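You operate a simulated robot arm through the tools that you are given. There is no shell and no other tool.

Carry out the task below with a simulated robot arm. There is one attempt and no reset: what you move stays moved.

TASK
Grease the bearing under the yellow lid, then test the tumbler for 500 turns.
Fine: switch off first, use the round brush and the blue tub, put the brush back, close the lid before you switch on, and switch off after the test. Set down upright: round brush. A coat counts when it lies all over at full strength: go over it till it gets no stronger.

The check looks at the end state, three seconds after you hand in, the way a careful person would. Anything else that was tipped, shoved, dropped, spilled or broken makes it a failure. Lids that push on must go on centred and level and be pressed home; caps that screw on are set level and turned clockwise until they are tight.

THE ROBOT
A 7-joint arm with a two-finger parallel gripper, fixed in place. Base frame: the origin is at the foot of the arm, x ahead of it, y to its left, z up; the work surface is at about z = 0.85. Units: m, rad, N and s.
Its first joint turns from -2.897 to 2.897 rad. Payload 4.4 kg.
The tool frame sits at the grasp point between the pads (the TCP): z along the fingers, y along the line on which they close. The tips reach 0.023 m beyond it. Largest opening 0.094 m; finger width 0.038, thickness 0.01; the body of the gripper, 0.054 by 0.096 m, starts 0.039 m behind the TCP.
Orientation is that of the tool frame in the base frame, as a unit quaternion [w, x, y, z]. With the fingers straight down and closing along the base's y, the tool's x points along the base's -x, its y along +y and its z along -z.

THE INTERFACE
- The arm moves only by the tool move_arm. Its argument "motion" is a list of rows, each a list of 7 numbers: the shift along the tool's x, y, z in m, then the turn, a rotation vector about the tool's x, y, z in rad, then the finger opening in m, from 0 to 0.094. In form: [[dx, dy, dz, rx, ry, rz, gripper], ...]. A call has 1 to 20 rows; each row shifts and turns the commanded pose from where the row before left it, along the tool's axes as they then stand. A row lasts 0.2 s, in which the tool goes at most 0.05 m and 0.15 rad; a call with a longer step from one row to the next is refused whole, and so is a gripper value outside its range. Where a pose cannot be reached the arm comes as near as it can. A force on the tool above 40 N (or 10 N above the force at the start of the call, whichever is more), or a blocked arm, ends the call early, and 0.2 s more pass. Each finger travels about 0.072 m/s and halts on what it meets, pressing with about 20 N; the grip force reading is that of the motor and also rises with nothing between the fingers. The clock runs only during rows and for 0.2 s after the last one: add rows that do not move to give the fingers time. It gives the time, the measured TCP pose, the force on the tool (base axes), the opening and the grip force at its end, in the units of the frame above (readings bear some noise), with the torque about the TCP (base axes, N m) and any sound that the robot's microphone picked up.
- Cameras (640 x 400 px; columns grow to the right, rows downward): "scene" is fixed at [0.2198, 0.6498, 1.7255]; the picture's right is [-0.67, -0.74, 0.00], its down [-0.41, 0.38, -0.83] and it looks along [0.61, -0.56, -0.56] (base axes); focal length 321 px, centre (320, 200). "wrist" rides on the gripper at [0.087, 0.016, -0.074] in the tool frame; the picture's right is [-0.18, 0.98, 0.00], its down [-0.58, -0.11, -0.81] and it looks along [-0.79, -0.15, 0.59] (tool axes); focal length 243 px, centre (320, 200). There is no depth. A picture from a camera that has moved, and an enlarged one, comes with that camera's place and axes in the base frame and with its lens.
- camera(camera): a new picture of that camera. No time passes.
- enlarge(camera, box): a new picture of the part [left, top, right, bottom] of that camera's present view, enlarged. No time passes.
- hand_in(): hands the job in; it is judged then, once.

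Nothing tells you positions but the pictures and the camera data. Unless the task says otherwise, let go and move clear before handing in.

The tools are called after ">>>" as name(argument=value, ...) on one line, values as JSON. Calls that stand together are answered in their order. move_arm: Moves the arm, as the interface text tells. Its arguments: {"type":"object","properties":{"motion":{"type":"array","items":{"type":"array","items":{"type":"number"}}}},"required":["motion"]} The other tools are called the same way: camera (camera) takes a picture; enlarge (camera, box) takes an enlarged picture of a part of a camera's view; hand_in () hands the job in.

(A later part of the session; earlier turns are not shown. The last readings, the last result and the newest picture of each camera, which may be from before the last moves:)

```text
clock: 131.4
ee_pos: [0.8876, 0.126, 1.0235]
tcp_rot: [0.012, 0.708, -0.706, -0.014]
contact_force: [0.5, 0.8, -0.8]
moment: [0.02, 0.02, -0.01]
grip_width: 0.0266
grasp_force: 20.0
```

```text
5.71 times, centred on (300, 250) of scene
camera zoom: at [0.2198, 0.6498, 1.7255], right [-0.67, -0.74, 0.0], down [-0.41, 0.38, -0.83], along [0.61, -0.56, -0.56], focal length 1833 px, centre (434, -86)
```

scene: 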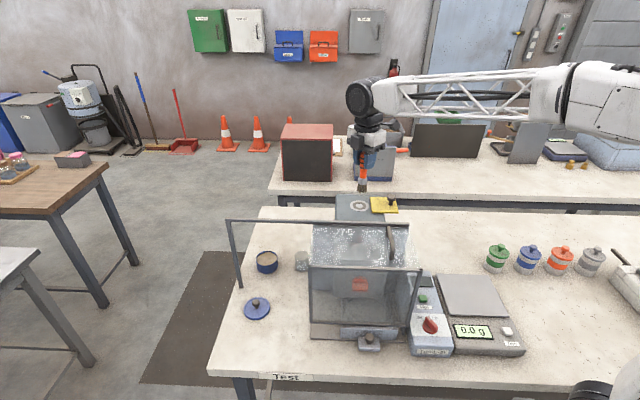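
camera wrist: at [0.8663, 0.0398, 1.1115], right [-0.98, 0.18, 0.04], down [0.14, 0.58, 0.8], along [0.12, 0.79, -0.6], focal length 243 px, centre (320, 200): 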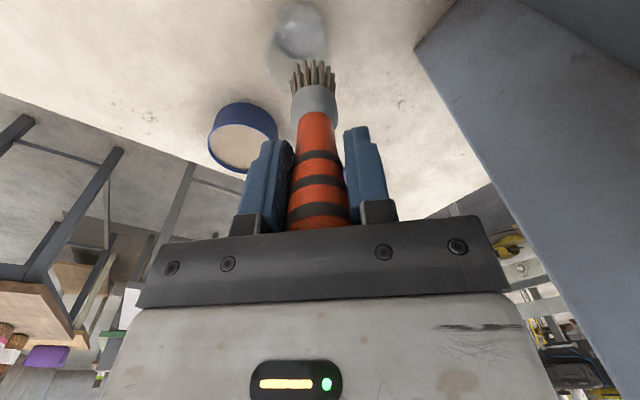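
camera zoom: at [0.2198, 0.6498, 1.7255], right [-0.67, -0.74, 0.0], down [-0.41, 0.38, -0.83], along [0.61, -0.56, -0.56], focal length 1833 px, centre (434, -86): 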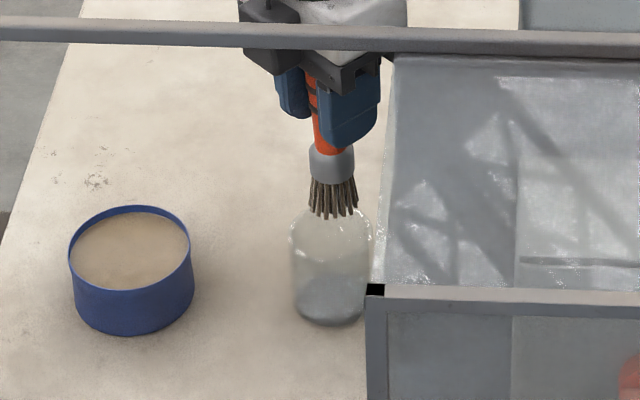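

The brush is centred over the jar mouth. I'll lower it slowly into the jar and check forces and rail clearance.

>>> move_arm(motion=[[0, -0.0005, 0.012, 0, 0, 0, 0.015], [0, -0.0005, 0.012, 0, 0, 0, 0.015], [0, -0.0005, 0.012, 0, 0, 0, 0.015], [0, 0, 0, 0, 0, 0, 0.015]])

>>> camera(camera="wrist")

>>> enlarge(camera="scene", box=[230, 165, 380, 285])

```text
clock: 132.4
ee_pos: [0.8883, 0.1263, 0.9875]
tcp_rot: [0.014, 0.709, -0.705, -0.014]
contact_force: [0.3, 0.1, -0.1]
moment: [-0.01, 0.04, 0.02]
grip_width: 0.0265
grasp_force: 20.0
```

```text
taken
camera wrist: at [0.8764, 0.0396, 1.0625], right [-0.98, 0.18, 0.04], down [0.14, 0.58, 0.8], along [0.12, 0.79, -0.6], focal length 243 px, centre (320, 200)
```

wrist: 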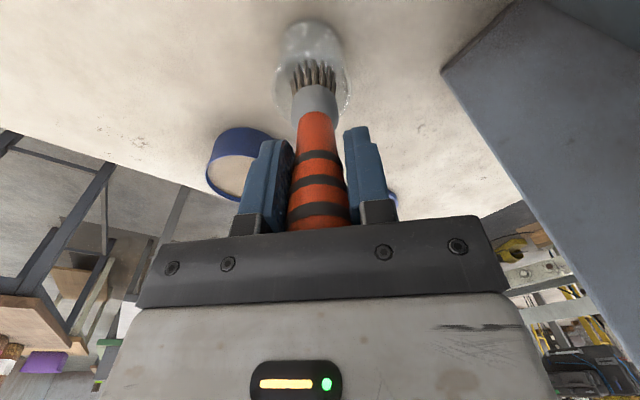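

```text
3.33 times, centred on (305, 225) of scene
camera zoom: at [0.2198, 0.6498, 1.7255], right [-0.67, -0.74, 0.0], down [-0.41, 0.38, -0.83], along [0.61, -0.56, -0.56], focal length 1069 px, centre (370, 117)
```

zoom: 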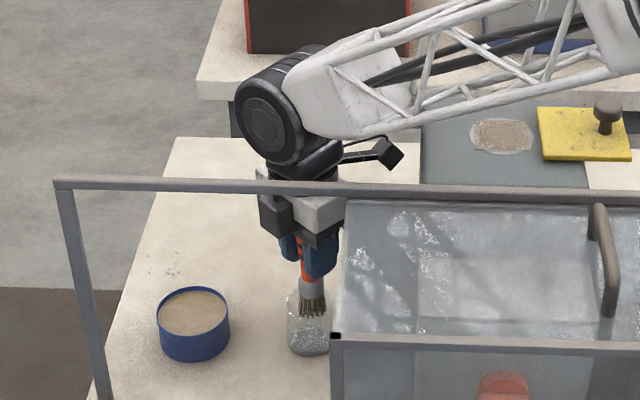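

The bristles are entering the jar with no contact, and the forearm is about 4 cm above the rail here. I'll lower to TCP z ≈ 0.960, leaving about 1.5 cm over the rail.

>>> move_arm(motion=[[0, -0.0004, 0.01, 0, 0, 0, 0.015], [0, -0.0004, 0.01, 0, 0, 0, 0.015], [0, -0.0003, 0.0075, 0, 0, 0, 0.015], [0, 0, 0, 0, 0, 0, 0.015]])

>>> camera(camera="wrist")

>>> enlarge(camera="scene", box=[230, 165, 380, 285])

>>> enlarge(camera="scene", box=[275, 225, 330, 280])

```text
clock: 133.4
ee_pos: [0.8884, 0.1264, 0.9604]
tcp_rot: [0.013, 0.708, -0.706, -0.014]
contact_force: [0.4, 0.5, -0.5]
moment: [0.02, 0.0, 0.01]
grip_width: 0.0267
grasp_force: 20.0
```

```text
taken
camera wrist: at [0.8765, 0.0399, 1.035], right [-0.98, 0.18, 0.04], down [0.14, 0.58, 0.8], along [0.12, 0.79, -0.6], focal length 243 px, centre (320, 200)
```

wrist: 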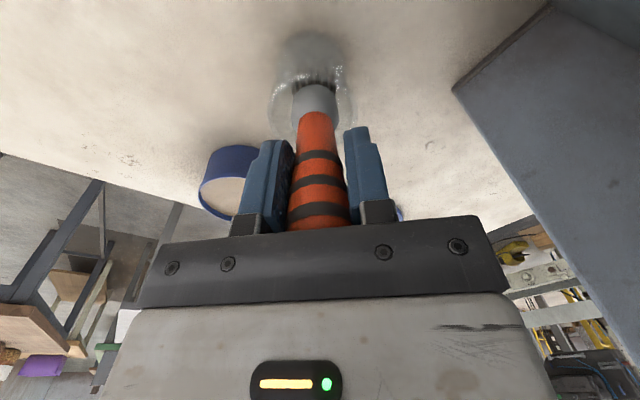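

```text
3.33 times, centred on (305, 225) of scene
camera zoom: at [0.2198, 0.6498, 1.7255], right [-0.67, -0.74, 0.0], down [-0.41, 0.38, -0.83], along [0.61, -0.56, -0.56], focal length 1069 px, centre (370, 117)
```

zoom: 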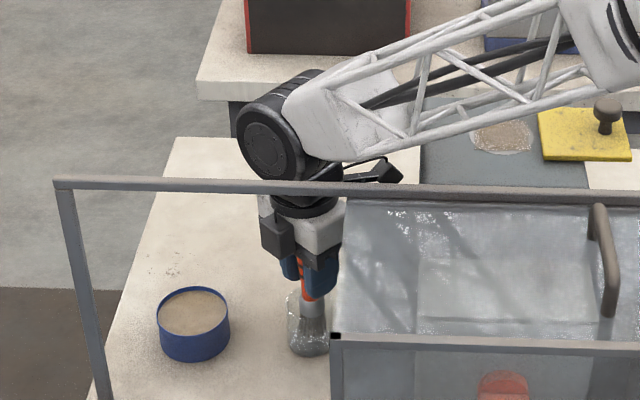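

```text
7.27 times, centred on (302, 252) of scene
camera zoom: at [0.2198, 0.6498, 1.7255], right [-0.67, -0.74, 0.0], down [-0.41, 0.38, -0.83], along [0.61, -0.56, -0.56], focal length 2333 px, centre (447, -182)
```

zoom: 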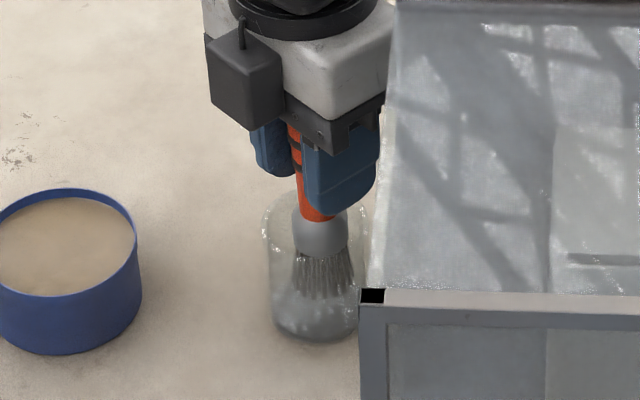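

The brush is inside the jar with its tip roughly 1 cm above the bottom, and the forearm is 1.5 cm above the rail. I'll go 4 mm lower and then loosen the grip a little so it settles.

>>> move_arm(motion=[[0, -0.0001, 0.002, 0, 0, 0, 0.015], [0, -0.0001, 0.002, 0, 0, 0, 0.015], [0, 0, 0, 0, 0, 0, 0.015]])

```text
clock: 134.2
ee_pos: [0.8893, 0.1272, 0.9564]
tcp_rot: [0.013, 0.708, -0.706, -0.014]
contact_force: [-0.1, 0.1, -0.3]
moment: [-0.02, 0.01, -0.01]
grip_width: 0.0266
grasp_force: 20.0
```

Now I'll open just a couple of millimetres to let the brush slide down, guided by the fingers.

>>> move_arm(motion=[[0, 0, 0, 0, 0, 0, 0.029], [0, 0, 0, 0, 0, 0, 0.029], [0, 0, 0, 0, 0, 0, 0.029]])

>>> camera(camera="wrist")

>>> enlarge(camera="scene", box=[275, 225, 330, 280])

```text
clock: 135.0
ee_pos: [0.8888, 0.1282, 0.9548]
tcp_rot: [0.013, 0.708, -0.706, -0.014]
contact_force: [0.4, -0.7, -0.3]
moment: [0.0, 0.03, 0.01]
grip_width: 0.029
grasp_force: 0.0
```

```text
taken
camera wrist: at [0.8765, 0.0398, 1.0305], right [-0.98, 0.18, 0.04], down [0.14, 0.58, 0.8], along [0.12, 0.79, -0.6], focal length 243 px, centre (320, 200)
```

wrist: 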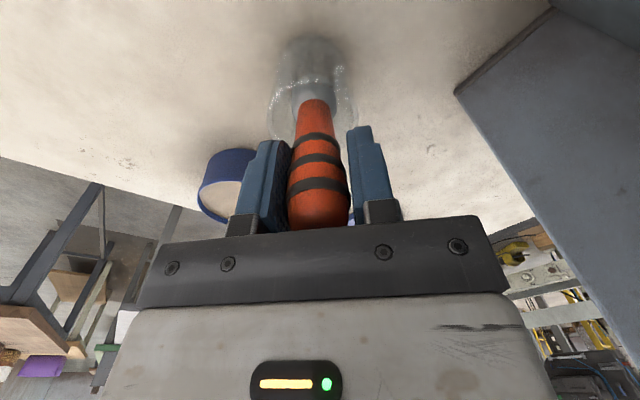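

```text
7.27 times, centred on (302, 252) of scene
camera zoom: at [0.2198, 0.6498, 1.7255], right [-0.67, -0.74, 0.0], down [-0.41, 0.38, -0.83], along [0.61, -0.56, -0.56], focal length 2333 px, centre (447, -182)
```

zoom: 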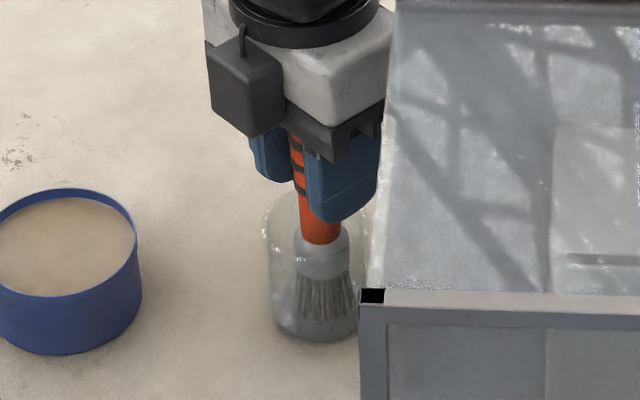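

The brush has slid down to the jar's bottom. I'll open the fingers fully clear of the handle and rise straight up.

>>> move_arm(motion=[[0, 0, 0, 0, 0, 0, 0.04], [0, 0, 0, 0, 0, 0, 0.06], [0, 0, 0, 0, 0, 0, 0.06], [0, 0.0004, -0.01, 0, 0, 0, 0.06], [0, 0.0008, -0.02, 0, 0, 0, 0.06], [0, 0.0012, -0.03, 0, 0, 0, 0.06], [0, 0.0012, -0.03, 0, 0, 0, 0.06], [0, 0, 0, 0, 0, 0, 0.06]])

>>> camera(camera="wrist")

>>> enlarge(camera="scene", box=[245, 225, 325, 285])

```text
clock: 136.8
ee_pos: [0.8874, 0.127, 1.0455]
tcp_rot: [0.013, 0.709, -0.705, -0.014]
contact_force: [-0.4, -0.1, -0.3]
moment: [0.01, -0.04, -0.01]
grip_width: 0.0601
grasp_force: 0.2
```

```text
taken
camera wrist: at [0.8763, 0.0401, 1.1193], right [-0.98, 0.18, 0.04], down [0.14, 0.58, 0.8], along [0.12, 0.79, -0.6], focal length 243 px, centre (320, 200)
```

wrist: 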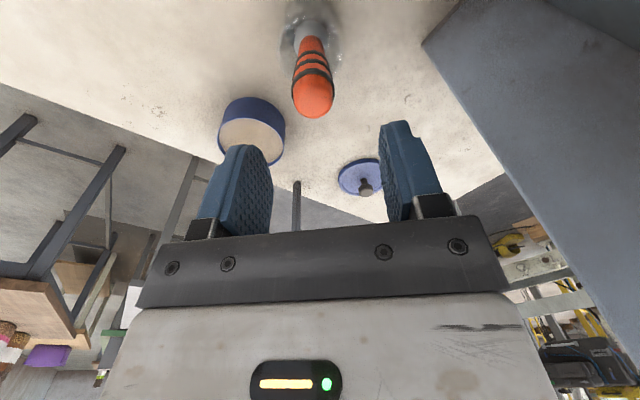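

```text
6.67 times, centred on (285, 255) of scene
camera zoom: at [0.2198, 0.6498, 1.7255], right [-0.67, -0.74, 0.0], down [-0.41, 0.38, -0.83], along [0.61, -0.56, -0.56], focal length 2139 px, centre (553, -167)
```

zoom: 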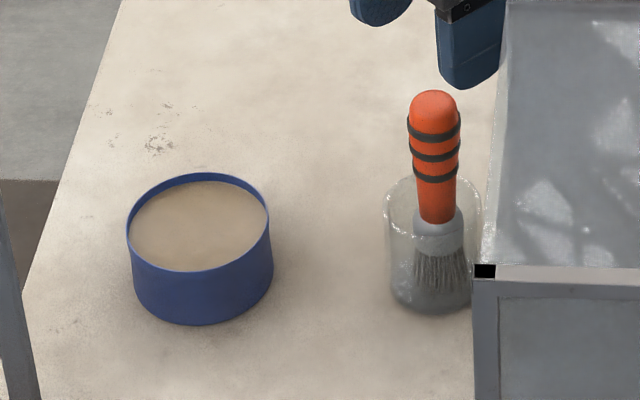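

The brush stands upright in the jar. Next I'll straighten the tool, rise, and move back above the yellow lid's knob with the sliding orientation.

>>> move_arm(motion=[[0, 0.0017, -0.0425, 0, 0, 0, 0.06], [0, 0.0017, -0.0425, 0, 0, 0, 0.06], [0, 0.0017, -0.0425, 0, 0, 0, 0.06], [0, 0.0017, -0.0425, 0, 0, 0, 0.06], [0, 0.0017, -0.0425, 0, 0, 0, 0.06], [0, 0.0017, -0.0425, 0, 0, 0, 0.06], [0, 0, 0, 0.03, 0, 0, 0.06], [0, 0, 0, 0, 0, 0.1488, 0.06], [0, 0, 0, 0, 0, 0.1488, 0.06], [0, 0, 0, 0, 0, 0.1488, 0.06], [0, 0, 0, 0, 0, 0.1488, 0.06], [0, 0, 0, 0, 0, 0.1488, 0.06], [0.0476, 0.0048, 0, 0, 0, 0, 0.06], [0.0476, 0.0048, 0, 0, 0, 0, 0.06], [0.0476, 0.0048, 0, 0, 0, 0, 0.06], [0.0476, 0.0048, 0, 0, 0, 0, 0.06], [0.0476, 0.0048, 0, 0, 0, 0, 0.06], [0.0476, 0.0048, 0, 0, 0, 0, 0.06], [0, 0, 0, 0, 0, 0, 0.06]])

>>> camera(camera="wrist")

>>> camera(camera="scene")

```text
clock: 140.8
ee_pos: [0.6717, -0.0656, 1.3042]
tcp_rot: [-0.003, -0.404, 0.915, 0.003]
contact_force: [-1.9, -0.3, 0.1]
moment: [-0.04, 0.01, -0.02]
grip_width: 0.0601
grasp_force: 0.1
```

```text
taken
camera wrist: at [0.6032, -0.1195, 1.3783], right [-0.6, 0.8, 0.01], down [0.48, 0.35, 0.8], along [0.64, 0.49, -0.6], focal length 243 px, centre (320, 200)
```

wrist: 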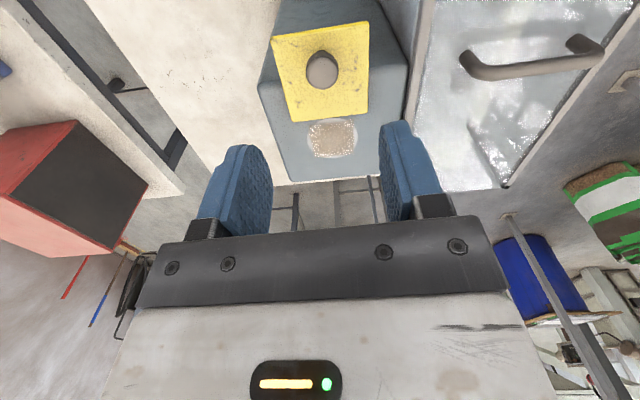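

```text
taken
```

scene: 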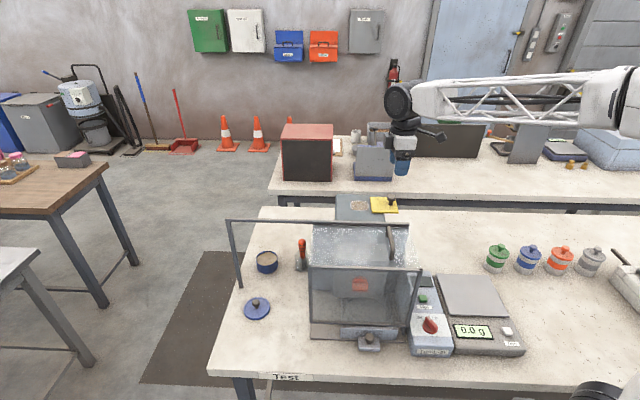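

I'm above the lid's knob. From here I get a clean top view of the coat, so I'll inspect it once more before closing.

>>> enlarge(camera="wrist", box=[285, 100, 380, 175])

>>> enlarge(camera="wrist", box=[250, 0, 400, 110])

```text
5.33 times, centred on (332, 138) of wrist
camera zoom: at [0.6032, -0.1195, 1.3783], right [-0.6, 0.8, 0.01], down [0.48, 0.35, 0.8], along [0.64, 0.49, -0.6], focal length 1294 px, centre (253, 533)
```

zoom: 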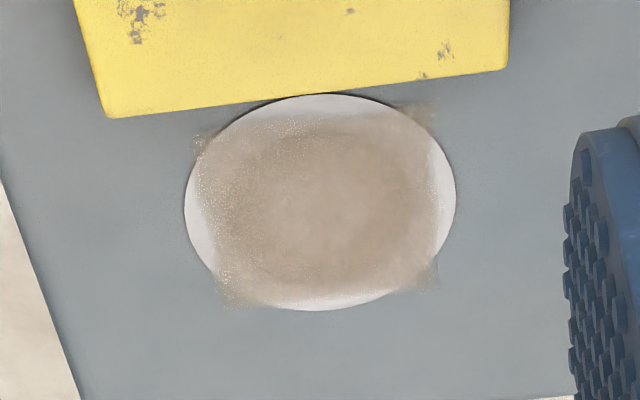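

```text
3.64 times, centred on (325, 55) of wrist
camera zoom: at [0.6032, -0.1195, 1.3783], right [-0.6, 0.8, 0.01], down [0.48, 0.35, 0.8], along [0.64, 0.49, -0.6], focal length 882 px, centre (302, 727)
```

zoom: 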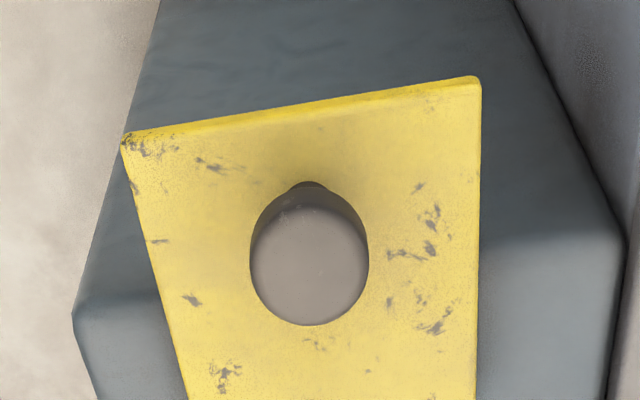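

The coat is even and dense over the whole bearing. Now I'll correct 3 mm, descend onto the knob and grip it.

>>> move_arm(motion=[[-0.0032, 0.0006, 0.035, 0, 0, 0, 0.06], [0, 0, 0.04, 0, 0, 0, 0.06], [0, 0, 0.03, 0, 0, 0, 0.06], [0, 0, 0.0115, 0, 0, 0, 0.06], [0, 0, 0, 0, 0, 0, 0.06]])

>>> camera(camera="wrist")

```text
clock: 142.0
ee_pos: [0.6751, -0.0619, 1.1878]
tcp_rot: [-0.003, -0.404, 0.915, 0.003]
contact_force: [-0.6, 0.0, -0.1]
moment: [-0.02, 0.0, 0.04]
grip_width: 0.0599
grasp_force: 0.1
```

```text
taken
camera wrist: at [0.6063, -0.115, 1.2612], right [-0.6, 0.8, 0.01], down [0.48, 0.35, 0.8], along [0.64, 0.49, -0.6], focal length 243 px, centre (320, 200)
```

wrist: 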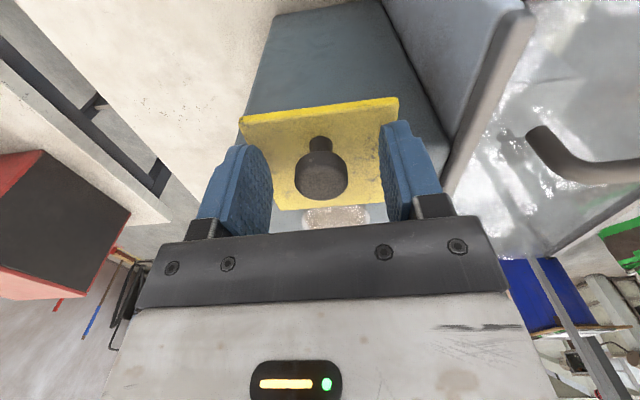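

The knob is between the fingers. I'll close and balance the grip.

>>> move_arm(motion=[[0, -0.001, 0, 0, 0, 0, 0.04], [0, 0, 0, 0, 0, 0, 0.02], [0, 0, 0, 0, 0, 0, 0.015], [0, 0, 0, 0, 0, 0, 0.015]])

```text
clock: 143.0
ee_pos: [0.6749, -0.0618, 1.1862]
tcp_rot: [-0.003, -0.403, 0.915, 0.003]
contact_force: [-19.3, 19.7, 0.7]
moment: [0.09, 0.05, -0.03]
grip_width: 0.0277
grasp_force: 14.2
```

The side load says I'm about 2 mm off along the closing axis, so I'll shift to balance.

>>> move_arm(motion=[[0, 0.001, 0, 0, 0, 0, 0.015], [0, 0.001, 0, 0, 0, 0, 0.015], [0, 0, 0, 0, 0, 0, 0.015]])

```text
clock: 143.8
ee_pos: [0.675, -0.0615, 1.1874]
tcp_rot: [-0.004, -0.403, 0.915, 0.002]
contact_force: [-3.6, 10.3, -12.9]
moment: [-0.01, -0.28, 0.07]
grip_width: 0.0255
grasp_force: 45.1
```

The grip is solid. I'll slide the lid back left along its track.

>>> move_arm(motion=[[-0.003, 0, 0.0004, 0, 0, 0, 0.015], [-0.004, -0.0001, 0, 0, 0, 0, 0.015], [-0.004, -0.0001, 0, 0, 0, 0, 0.015], [-0.004, -0.0001, 0, 0, 0, 0, 0.015], [-0.004, -0.0001, 0, 0, 0, 0, 0.015], [-0.004, -0.0001, 0, 0, 0, 0, 0.015], [-0.004, -0.0001, 0, 0, 0, 0, 0.015], [-0.004, -0.0001, 0, 0, 0, 0, 0.015], [-0.004, -0.0001, 0, 0, 0, 0, 0.015], [-0.004, -0.0001, 0, 0, 0, 0, 0.015]])

>>> enlarge(camera="scene", box=[325, 165, 405, 225])

```text
clock: 146.0
ee_pos: [0.7024, -0.0345, 1.1873]
tcp_rot: [-0.003, -0.404, 0.915, 0.003]
contact_force: [12.5, -15.4, 15.7]
moment: [-0.19, -0.26, 0.02]
grip_width: 0.0254
grasp_force: 45.2
```

```text
6.67 times, centred on (365, 195) of scene
camera zoom: at [0.2198, 0.6498, 1.7255], right [-0.67, -0.74, 0.0], down [-0.41, 0.38, -0.83], along [0.61, -0.56, -0.56], focal length 2139 px, centre (20, 233)
```

zoom: 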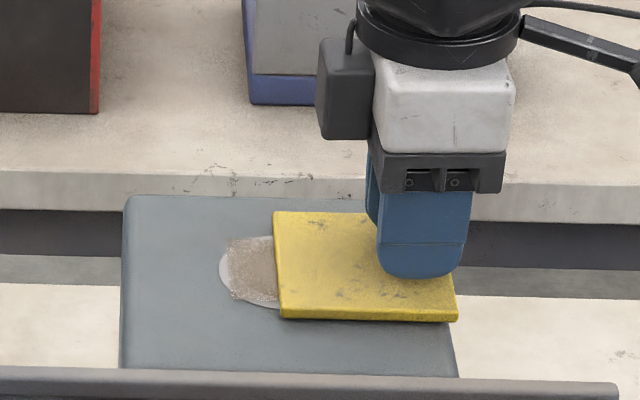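

Sliding well, with some side load building up. I'll correct it by -1.5 mm and continue to the end stop.

>>> move_arm(motion=[[0, -0.0015, -0.0004, 0, 0, 0, 0.015], [-0.004, -0.0001, 0, 0, 0, 0, 0.015], [-0.004, -0.0001, 0, 0, 0, 0, 0.015], [-0.004, -0.0001, 0, 0, 0, 0, 0.015], [-0.004, -0.0001, 0, 0, 0, 0, 0.015], [-0.004, -0.0001, 0, 0, 0, 0, 0.015], [-0.004, -0.0001, 0, 0, 0, 0, 0.015], [-0.004, -0.0001, 0, 0, 0, 0, 0.015], [-0.004, -0.0001, 0, 0, 0, 0, 0.015], [-0.003, -0.0001, 0, 0, 0, 0, 0.015]])

>>> enlarge(camera="scene", box=[325, 165, 405, 225])

```text
clock: 148.2
ee_pos: [0.7265, -0.0078, 1.1849]
tcp_rot: [-0.003, -0.403, 0.915, 0.003]
contact_force: [13.8, -14.3, 19.4]
moment: [-0.03, -0.42, -0.02]
grip_width: 0.0254
grasp_force: 45.3
```

```text
6.67 times, centred on (365, 195) of scene
camera zoom: at [0.2198, 0.6498, 1.7255], right [-0.67, -0.74, 0.0], down [-0.41, 0.38, -0.83], along [0.61, -0.56, -0.56], focal length 2139 px, centre (20, 233)
```

zoom: 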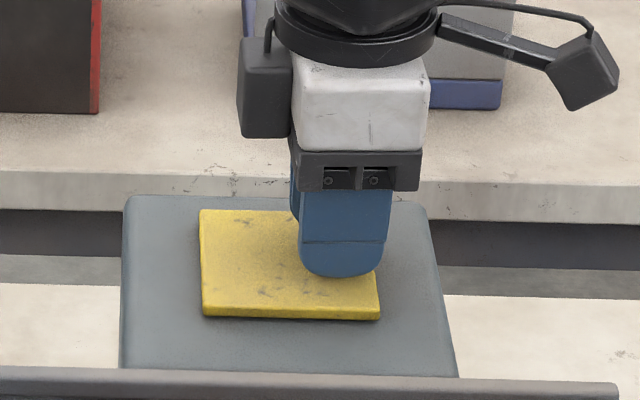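

The lid is almost back at its original place, perhaps a millimetre short. I'll push gently to the end stop.

>>> move_arm(motion=[[0, -0.0012, -0.0005, 0, 0, 0, 0.015], [-0.001, 0, 0, 0, 0, 0, 0.015], [-0.001, 0, 0, 0, 0, 0, 0.015], [-0.001, 0, 0, 0, 0, 0, 0.015], [-0.001, 0, 0, 0, 0, 0, 0.015]])

>>> enlarge(camera="scene", box=[325, 165, 405, 225])

```text
clock: 149.2
ee_pos: [0.7281, -0.0073, 1.1868]
tcp_rot: [-0.005, -0.402, 0.915, 0.002]
contact_force: [-19.9, -3.1, 5.1]
moment: [-0.66, 0.49, -0.06]
grip_width: 0.0254
grasp_force: 45.0
stopped in row 5: the force on the tool passed its limit at 43 N (the readings are from after the stop); the commanded pose is now the measured one
```

```text
6.67 times, centred on (365, 195) of scene
camera zoom: at [0.2198, 0.6498, 1.7255], right [-0.67, -0.74, 0.0], down [-0.41, 0.38, -0.83], along [0.61, -0.56, -0.56], focal length 2139 px, centre (20, 233)
```

zoom: 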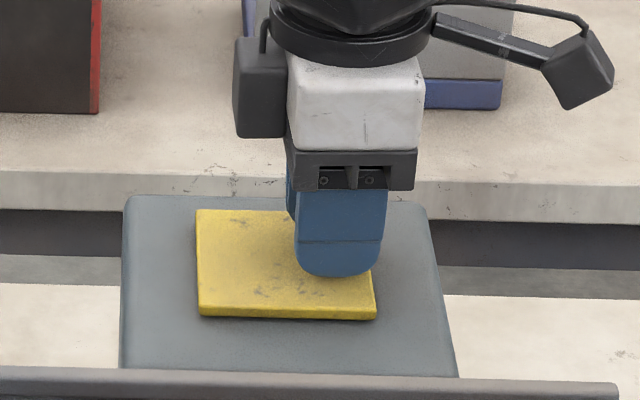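

The end stop is reached, so the lid is fully closed. I'll release the knob and rise.

>>> move_arm(motion=[[0, 0, 0, 0, 0, 0, 0.03], [0, 0, 0, 0, 0, 0, 0.06], [0, 0, 0, 0, 0, 0, 0.06], [0, 0, -0.02, 0, 0, 0, 0.06], [0, 0, -0.045, 0, 0, 0, 0.06], [0, 0, -0.045, 0, 0, 0, 0.06], [0, 0, -0.045, 0, 0, 0, 0.06], [0, 0, -0.045, 0, 0, 0, 0.06]])

>>> enlarge(camera="scene", box=[325, 165, 405, 225])

>>> camera(camera="scene")

```text
clock: 151.1
ee_pos: [0.7313, -0.0082, 1.3866]
tcp_rot: [-0.005, -0.404, 0.915, 0.002]
contact_force: [0.6, 0.1, -0.5]
moment: [0.03, -0.01, 0.0]
grip_width: 0.06
grasp_force: 0.0
```

```text
6.67 times, centred on (365, 195) of scene
camera zoom: at [0.2198, 0.6498, 1.7255], right [-0.67, -0.74, 0.0], down [-0.41, 0.38, -0.83], along [0.61, -0.56, -0.56], focal length 2139 px, centre (20, 233)
```

zoom: 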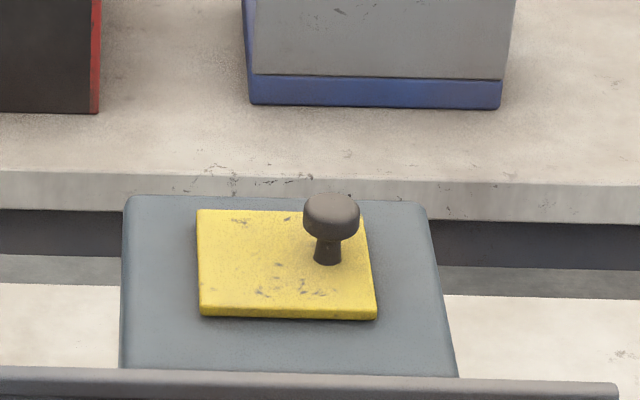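

```text
taken
```

scene: 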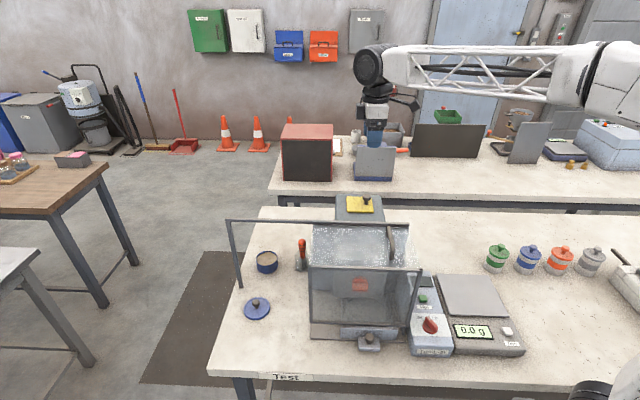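

The lid is back exactly in its original place. Next I'll go back over the power knob, aligned with its Off position.

>>> move_arm(motion=[[0, 0, 0, 0, 0, 0.1464, 0.06], [0, 0, 0, 0, 0, 0.1464, 0.06], [0, 0, 0, 0, 0, 0.1464, 0.06], [0, 0, 0, 0, 0, 0.1464, 0.06], [0, 0, 0, 0, 0, 0.1464, 0.06], [0, 0, 0, 0, 0, 0.1464, 0.06], [0, 0, 0, 0, 0, 0.1464, 0.06], [0.0453, -0.0014, 0, 0, 0, 0, 0.06], [0.0453, -0.0014, 0, 0, 0, 0, 0.06], [0.0453, -0.0014, 0, 0, 0, 0, 0.06], [0.0453, -0.0014, 0, 0, 0, 0, 0.06], [0.0453, -0.0014, 0, 0, 0, 0, 0.06], [0.0453, -0.0014, 0, 0, 0, 0, 0.05], [0.0453, -0.0013, 0, 0, 0, 0, 0.045], [0, 0, 0.0416, 0, 0, 0, 0.045], [0, 0, 0.0416, 0, 0, 0, 0.045], [0, 0, 0.0416, 0, 0, 0, 0.045], [0, 0, 0.0416, 0, 0, 0, 0.045], [0, 0, 0, 0, 0, 0, 0.045]])

>>> camera(camera="wrist")

>>> enlarge(camera="wrist", box=[240, 0, 420, 115])

>>> enlarge(camera="scene", box=[325, 185, 405, 245])

```text
clock: 155.1
ee_pos: [0.4155, 0.0434, 1.2216]
tcp_rot: [-0.005, 0.097, 0.995, 0.0]
contact_force: [0.4, -0.2, -0.4]
moment: [-0.02, -0.03, -0.01]
grip_width: 0.0449
grasp_force: 0.0
```

```text
taken
camera wrist: at [0.3358, 0.0757, 1.2969], right [0.37, 0.93, 0.0], down [0.56, -0.22, 0.8], along [0.74, -0.3, -0.6], focal length 243 px, centre (320, 200)
```

wrist: 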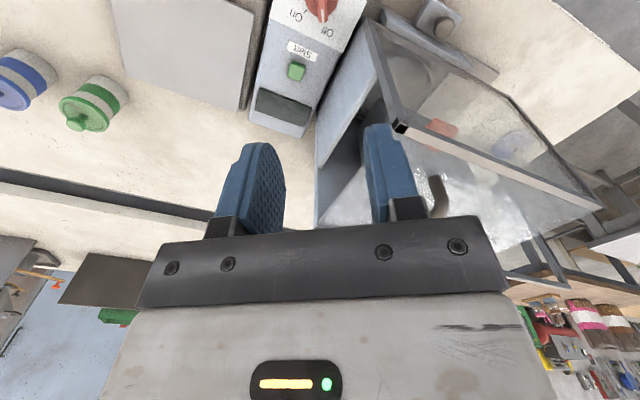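

```text
3.48 times, centred on (330, 58) of wrist
camera zoom: at [0.3358, 0.0757, 1.2969], right [0.37, 0.93, 0.0], down [0.56, -0.22, 0.8], along [0.74, -0.3, -0.6], focal length 844 px, centre (285, 696)
```

zoom: 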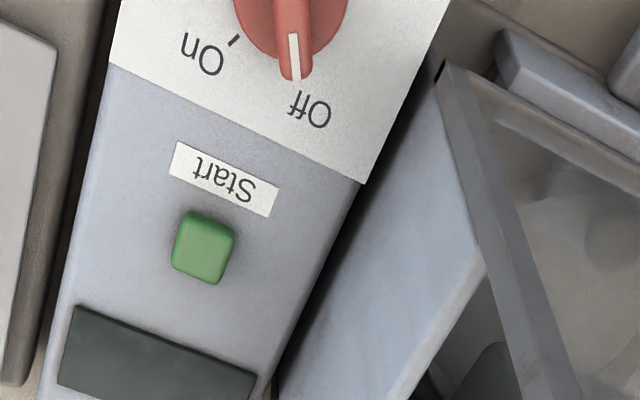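

```text
6.67 times, centred on (365, 215) of scene
camera zoom: at [0.2198, 0.6498, 1.7255], right [-0.67, -0.74, 0.0], down [-0.41, 0.38, -0.83], along [0.61, -0.56, -0.56], focal length 2139 px, centre (20, 100)
```

zoom: 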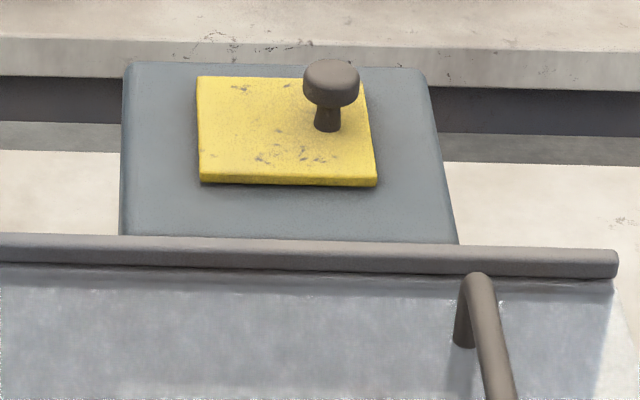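

The knob points at Off, and the Start button is at about (0.4875, -0.025, 0.915). I'll descend towards the knob, stopping just above it for a check.

>>> move_arm(motion=[[-0.002, 0.0015, 0.036, 0, 0, 0, 0.045], [0, 0, 0.04, 0, 0, 0, 0.045], [0, 0, 0.04, 0, 0, 0, 0.045], [0, 0, 0.04, 0, 0, 0, 0.045], [0, 0, 0.04, 0, 0, 0, 0.045], [0, 0, 0.04, 0, 0, 0, 0.045], [0, 0, 0, 0, 0, 0, 0.045]])

>>> camera(camera="wrist")

>>> enlarge(camera="scene", box=[380, 250, 480, 350])

```text
clock: 156.7
ee_pos: [0.4142, 0.0445, 0.9857]
tcp_rot: [-0.005, 0.097, 0.995, 0.001]
contact_force: [-0.2, 0.4, -0.6]
moment: [-0.05, 0.01, -0.02]
grip_width: 0.045
grasp_force: 0.0
```

```text
taken
camera wrist: at [0.3351, 0.0766, 1.0605], right [0.37, 0.93, 0.0], down [0.56, -0.22, 0.8], along [0.74, -0.3, -0.6], focal length 243 px, centre (320, 200)
```

wrist: 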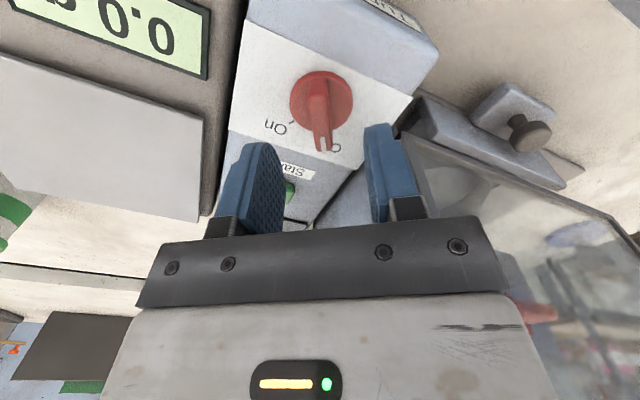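

```text
4.00 times, centred on (430, 300) of scene
camera zoom: at [0.2198, 0.6498, 1.7255], right [-0.67, -0.74, 0.0], down [-0.41, 0.38, -0.83], along [0.61, -0.56, -0.56], focal length 1283 px, centre (-120, -200)
```

zoom: 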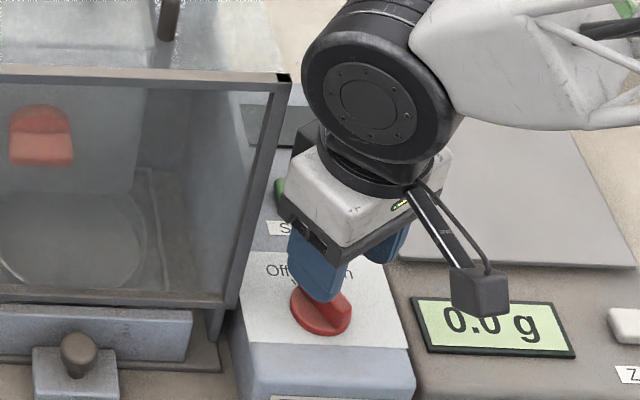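

The ridge is centred between the fingers. I'll descend 4 cm and grip it.

>>> move_arm(motion=[[-0.0015, 0, 0.014, 0, 0, 0, 0.045], [0, 0, 0.014, 0, 0, 0, 0.045], [0, 0, 0.011, 0, 0, 0, 0.045], [0, 0, 0, 0, 0, 0, 0.02], [0, 0, 0, 0, 0, 0, 0.005], [0, 0, 0, 0, 0, 0, 0.005]])

>>> camera(camera="wrist")

```text
clock: 158.1
ee_pos: [0.4169, 0.0447, 0.9484]
tcp_rot: [-0.005, 0.097, 0.995, 0.001]
contact_force: [3.9, -23.5, -3.0]
moment: [-0.14, 0.0, -0.39]
grip_width: 0.0147
grasp_force: 11.0
```

```text
taken
camera wrist: at [0.3368, 0.077, 1.0228], right [0.37, 0.93, 0.0], down [0.56, -0.22, 0.8], along [0.74, -0.3, -0.6], focal length 243 px, centre (320, 200)
```

wrist: 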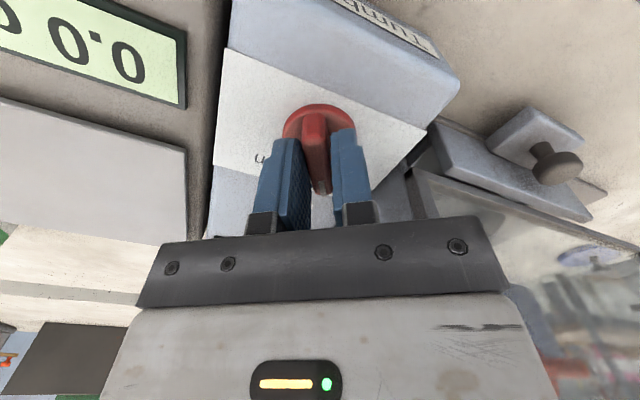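

It is again one-sided (-23 N along y), so I'll shift 2 mm along -y of the tool to balance the grip.

>>> move_arm(motion=[[0, -0.001, 0, 0, 0, 0, 0.005], [0, -0.001, 0, 0, 0, 0, 0.005], [0, 0, 0, 0, 0, 0, 0.005]])

```text
clock: 158.8
ee_pos: [0.4158, 0.045, 0.9485]
tcp_rot: [-0.006, 0.098, 0.995, 0.0]
contact_force: [-1.1, 12.7, -4.6]
moment: [0.42, 0.57, -0.87]
grip_width: 0.0118
grasp_force: 44.6
```

The grip is solid. I'll turn the knob clockwise towards On in small steps.

>>> move_arm(motion=[[0, 0.0005, 0, 0, 0, 0.06, 0.005], [0, 0, 0, 0, 0, 0.06, 0.005], [0, 0, 0, 0, 0, 0.06, 0.005], [0, 0, 0, 0, 0, 0.06, 0.005]])

```text
clock: 159.9
ee_pos: [0.416, 0.0461, 0.9488]
tcp_rot: [-0.006, 0.215, 0.976, -0.001]
contact_force: [1.3, 16.9, -6.0]
moment: [0.28, -0.56, 0.0]
grip_width: 0.012
grasp_force: 45.0
stopped in row 4: the force on the tool passed its limit at 43 N (the readings are from after the stop); the commanded pose is now the measured one
```

>>> move_arm(motion=[[0, 0.0005, 0, 0, 0, 0.05, 0.005], [0, 0, 0, 0, 0, 0.05, 0.005], [0, 0, 0, 0, 0, 0.05, 0.005], [0, 0, 0, 0, 0, 0.05, 0.005]])

```text
clock: 160.9
ee_pos: [0.4172, 0.0454, 0.9485]
tcp_rot: [-0.006, 0.312, 0.95, -0.001]
contact_force: [13.9, 33.0, -7.5]
moment: [1.53, 0.64, 0.1]
grip_width: 0.012
grasp_force: 44.6
```

Turning well, with a side load in the tool's +y. I'll follow it by 1.5 mm and continue.

>>> move_arm(motion=[[0.0005, 0.0015, 0, 0, 0, 0, 0.005], [0, 0, 0, 0, 0, 0.05, 0.005], [0, 0, 0, 0, 0, 0.05, 0.005], [0, 0, 0, 0, 0, 0.05, 0.005]])

```text
clock: 162.0
ee_pos: [0.4173, 0.0464, 0.9484]
tcp_rot: [-0.006, 0.381, 0.925, -0.002]
contact_force: [1.7, -17.1, -3.3]
moment: [-0.04, -0.48, -0.03]
grip_width: 0.0121
grasp_force: 45.3
stopped in row 4: the force on the tool passed its limit at 48 N (the readings are from after the stop); the commanded pose is now the measured one
```

>>> move_arm(motion=[[-0.0005, -0.0005, 0, 0, 0, 0.05, 0.005], [0, 0, 0, 0, 0, 0.05, 0.005], [0, 0, 0, 0, 0, 0.05, 0.005]])

```text
clock: 162.9
ee_pos: [0.418, 0.0459, 0.9477]
tcp_rot: [-0.006, 0.448, 0.894, -0.002]
contact_force: [1.6, 15.2, -4.8]
moment: [0.34, -0.6, 0.03]
grip_width: 0.0119
grasp_force: 45.6
stopped in row 3: the force on the tool passed its limit at 42 N (the readings are from after the stop); the commanded pose is now the measured one
```

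>>> move_arm(motion=[[0, 0.0008, 0, 0, 0, 0.05, 0.005], [0, 0, 0, 0, 0, 0.05, 0.005], [0, 0, 0, 0, 0, 0.05, 0.005]])

```text
clock: 163.7
ee_pos: [0.417, 0.0458, 0.9477]
tcp_rot: [-0.005, 0.515, 0.857, -0.002]
contact_force: [9.2, 7.6, -26.3]
moment: [1.02, -0.33, 0.03]
grip_width: 0.0118
grasp_force: 45.3
```

>>> move_arm(motion=[[0, 0.0006, 0.001, 0, 0, 0.04, 0.005], [0, 0, 0, 0, 0, 0.04, 0.005], [0, 0, 0, 0, 0, 0.04, 0.005], [0, 0, 0, 0, 0, 0.04, 0.005]])

>>> enlarge(camera="scene", box=[390, 265, 470, 350])

```text
clock: 164.4
ee_pos: [0.4172, 0.0459, 0.9479]
tcp_rot: [-0.006, 0.55, 0.835, -0.003]
contact_force: [-15.0, 2.3, 13.0]
moment: [0.19, -0.33, -0.05]
grip_width: 0.012
grasp_force: 44.7
stopped in row 3: the force on the tool passed its limit at 42 N (the readings are from after the stop); the commanded pose is now the measured one
```

```text
4.71 times, centred on (430, 308) of scene
camera zoom: at [0.2198, 0.6498, 1.7255], right [-0.67, -0.74, 0.0], down [-0.41, 0.38, -0.83], along [0.61, -0.56, -0.56], focal length 1510 px, centre (-198, -306)
```

zoom: 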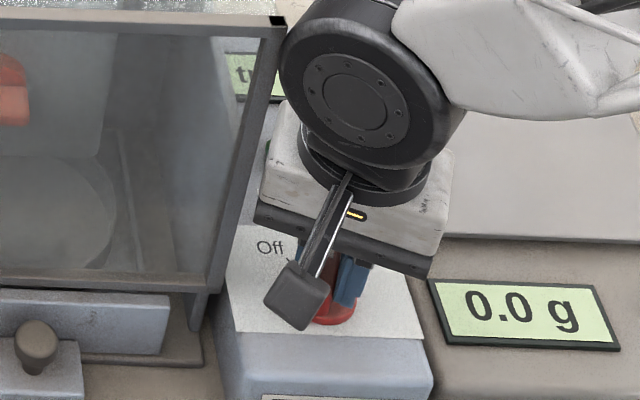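

The display has lit up. I'll turn the remaining few degrees so the pointer sits on the On mark.

>>> move_arm(motion=[[0, -0.0005, 0, 0, 0, 0.04, 0.005], [0, 0, 0, 0, 0, 0.04, 0.005], [0, 0, 0, 0, 0, 0.03, 0.005]])

```text
clock: 165.2
ee_pos: [0.4184, 0.0459, 0.9477]
tcp_rot: [-0.004, 0.596, 0.803, -0.003]
contact_force: [4.0, 16.5, 9.3]
moment: [1.38, -0.43, 0.02]
grip_width: 0.0119
grasp_force: 45.2
```

It is at about 73°, matching the original On angle. I'll release and rise, then check the pointer and display.

>>> move_arm(motion=[[0, 0, 0, 0, 0, 0.015, 0.005], [0, 0, 0, 0, 0, 0, 0.02], [0, 0, 0, 0, 0, 0, 0.045], [0, 0, 0, 0, 0, 0, 0.045], [0, 0, -0.02, 0, 0, 0, 0.045], [0, 0, -0.04, 0, 0, 0, 0.045], [0, 0, -0.045, 0, 0, 0, 0.045], [0, 0, -0.045, 0, 0, 0, 0.045], [0, 0, -0.045, 0, 0, 0, 0.045], [0, 0, -0.045, 0, 0, 0, 0.045]])

>>> enlarge(camera="scene", box=[400, 268, 460, 348])

>>> camera(camera="wrist")

>>> enlarge(camera="wrist", box=[260, 0, 440, 112])

```text
clock: 167.4
ee_pos: [0.4209, 0.0455, 1.1887]
tcp_rot: [-0.005, 0.602, 0.799, -0.002]
contact_force: [-0.4, -0.3, -1.0]
moment: [0.0, -0.02, -0.02]
grip_width: 0.0451
grasp_force: 0.0
```

```text
5.00 times, centred on (430, 308) of scene
camera zoom: at [0.2198, 0.6498, 1.7255], right [-0.67, -0.74, 0.0], down [-0.41, 0.38, -0.83], along [0.61, -0.56, -0.56], focal length 1604 px, centre (-230, -340)
```

zoom: 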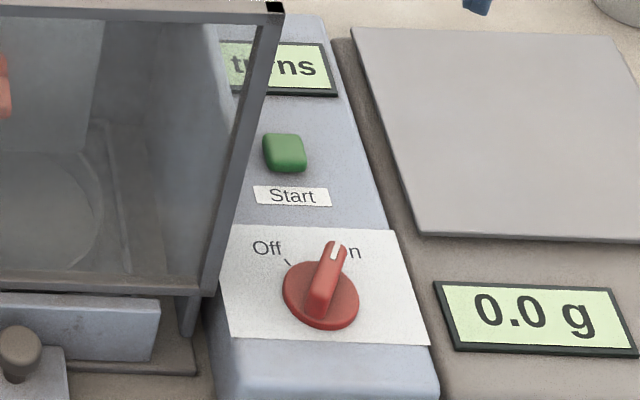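

```text
taken
camera wrist: at [0.4139, 0.1326, 1.2628], right [1.0, 0.1, -0.01], down [0.07, -0.59, 0.8], along [0.07, -0.8, -0.59], focal length 243 px, centre (320, 200)
```

wrist: 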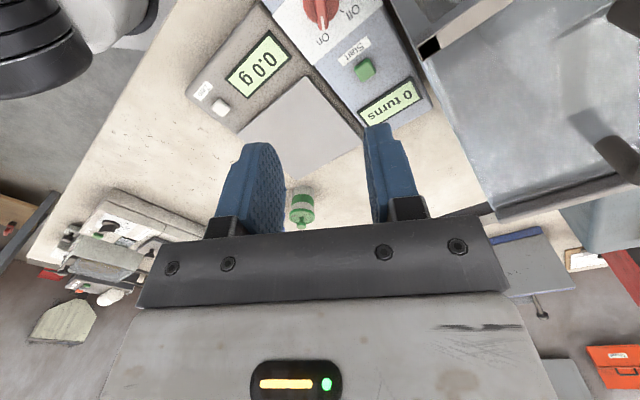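

```text
3.56 times, centred on (350, 56) of wrist
camera zoom: at [0.4139, 0.1326, 1.2628], right [1.0, 0.1, -0.01], down [0.07, -0.59, 0.8], along [0.07, -0.8, -0.59], focal length 863 px, centre (213, 712)
```

zoom: 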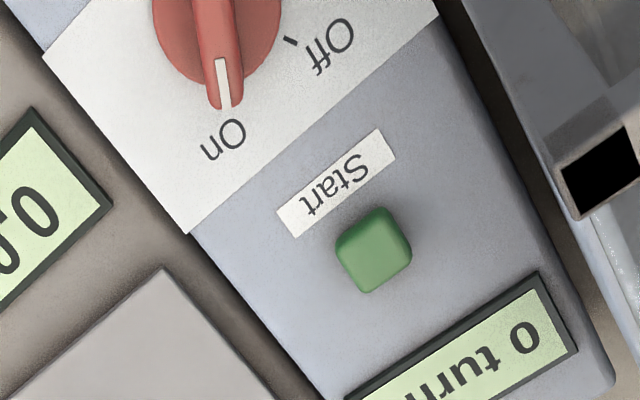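

The switch is On and the display reads 0 turns. Before pressing Start, I'll check whether the digits can be read from the scene camera, so that I can watch the count while at the knob.

>>> enlarge(camera="scene", box=[405, 268, 445, 298])

>>> enlarge(camera="scene", box=[300, 215, 440, 355])

```text
13.33 times, centred on (425, 283) of scene
camera zoom: at [0.2198, 0.6498, 1.7255], right [-0.67, -0.74, 0.0], down [-0.41, 0.38, -0.83], along [0.61, -0.56, -0.56], focal length 4277 px, centre (-1080, -907)
```

zoom: 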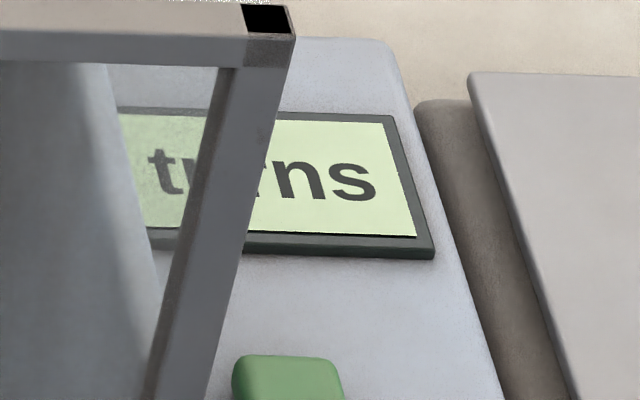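

```text
2.86 times, centred on (370, 285) of scene
camera zoom: at [0.2198, 0.6498, 1.7255], right [-0.67, -0.74, 0.0], down [-0.41, 0.38, -0.83], along [0.61, -0.56, -0.56], focal length 916 px, centre (177, -43)
```

zoom: 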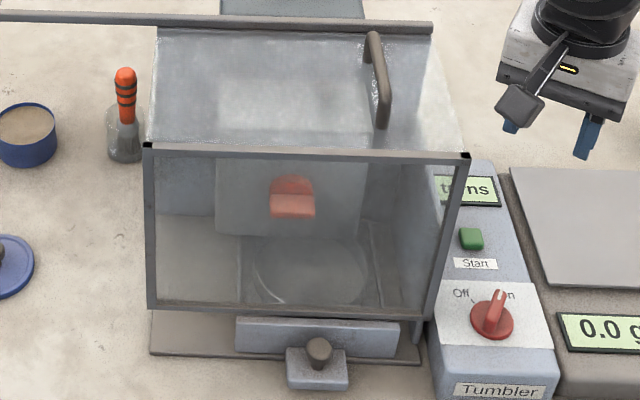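

The digits are hidden from the scene camera but readable from the wrist camera when hovering near the knob. I'll close the fingers, lean slightly away from the hood and descend to just above the Start button.

>>> move_arm(motion=[[-0.0294, 0.01413, 0, 0, 0, 0, 0.0], [-0.0294, 0.01413, 0, 0, 0, 0, 0.0], [-0.0294, 0.01413, 0, 0, 0, 0, 0.0], [0, 0, 0, -0.102, 0.063, 0, 0.0], [-0.00245, -0.00398, 0.0387, 0, 0, 0, 0.0], [-0.00245, -0.00398, 0.0387, 0, 0, 0, 0.0], [-0.00245, -0.00398, 0.0387, 0, 0, 0, 0.0], [-0.00245, -0.00398, 0.0387, 0, 0, 0, 0.0], [-0.00245, -0.00398, 0.0387, 0, 0, 0, 0.0], [0, 0, 0, 0, 0, 0, 0.0]])

>>> camera(camera="wrist")

>>> enlarge(camera="scene", box=[370, 210, 500, 330])

```text
clock: 169.6
ee_pos: [0.4831, -0.0275, 0.9921]
tcp_rot: [0.0, 0.6, 0.798, 0.057]
contact_force: [0.4, -0.2, -0.2]
moment: [0.02, 0.03, -0.02]
grip_width: 0.0001
grasp_force: 20.3
```

```text
taken
camera wrist: at [0.4695, 0.0529, 1.0739], right [0.99, 0.09, 0.08], down [0.0, -0.66, 0.75], along [0.12, -0.75, -0.66], focal length 243 px, centre (320, 200)
```

wrist: 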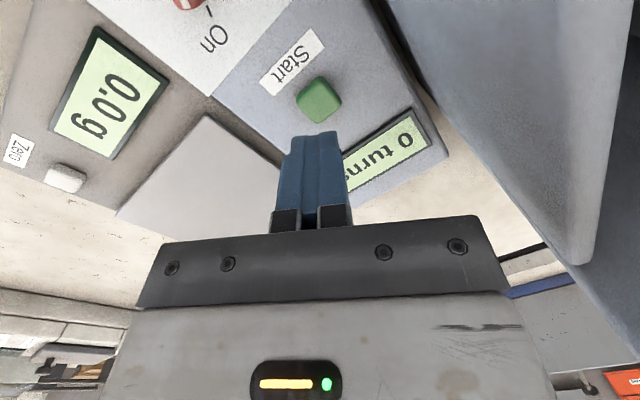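

```text
3.33 times, centred on (435, 270) of scene
camera zoom: at [0.2198, 0.6498, 1.7255], right [-0.67, -0.74, 0.0], down [-0.41, 0.38, -0.83], along [0.61, -0.56, -0.56], focal length 1069 px, centre (-63, -33)
```

zoom: 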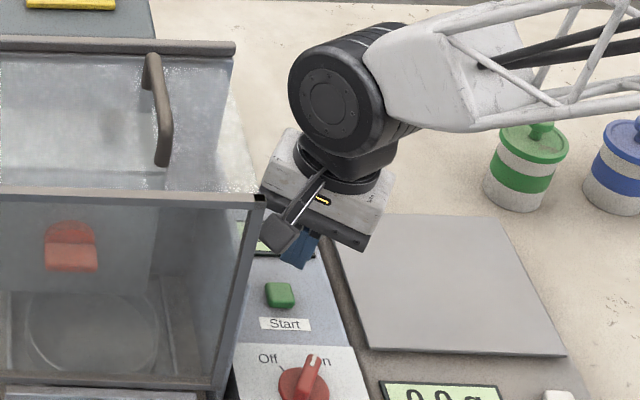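

The button and the "0 turns" display are both visible here. I'll correct 3.6 mm, descend close to the button and then press in small steps.

>>> move_arm(motion=[[0, 0.0036, 0, 0, 0, 0, 0.0], [-0.0015, -0.002, 0.0218, 0, 0, 0, 0.0], [-0.0015, -0.002, 0.0218, 0, 0, 0, 0.0], [0, 0, 0, 0, 0, 0, 0.0]])

>>> camera(camera="wrist")

>>> enlarge(camera="scene", box=[390, 240, 470, 320])

```text
clock: 170.4
ee_pos: [0.4856, -0.0271, 0.9595]
tcp_rot: [0.002, 0.599, 0.799, 0.059]
contact_force: [-30.7, -12.4, 19.2]
moment: [2.8, -2.43, 2.95]
grip_width: 0.0
grasp_force: 20.0
stopped in row 3: the force on the tool passed its limit at 90 N (the readings are from after the stop); the commanded pose is now the measured one
```

```text
taken
camera wrist: at [0.4729, 0.0529, 1.0406], right [0.99, 0.1, 0.08], down [0.0, -0.66, 0.75], along [0.13, -0.75, -0.65], focal length 243 px, centre (320, 200)
```

wrist: 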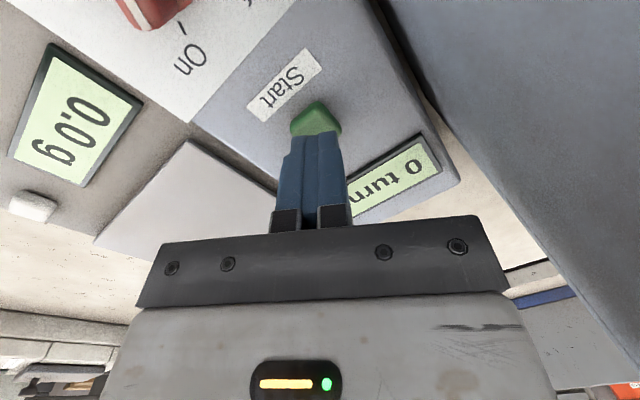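

```text
5.00 times, centred on (430, 280) of scene
camera zoom: at [0.2198, 0.6498, 1.7255], right [-0.67, -0.74, 0.0], down [-0.41, 0.38, -0.83], along [0.61, -0.56, -0.56], focal length 1604 px, centre (-230, -200)
```

zoom: 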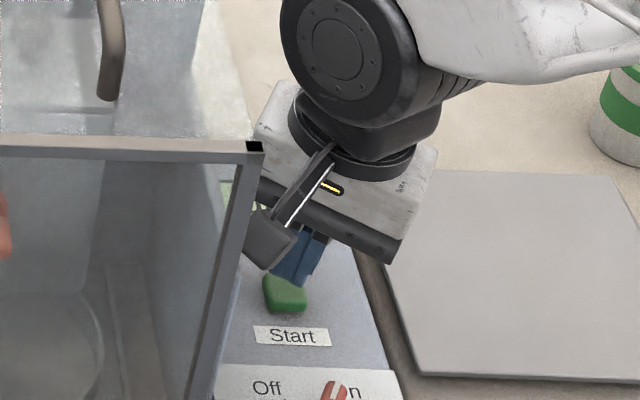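

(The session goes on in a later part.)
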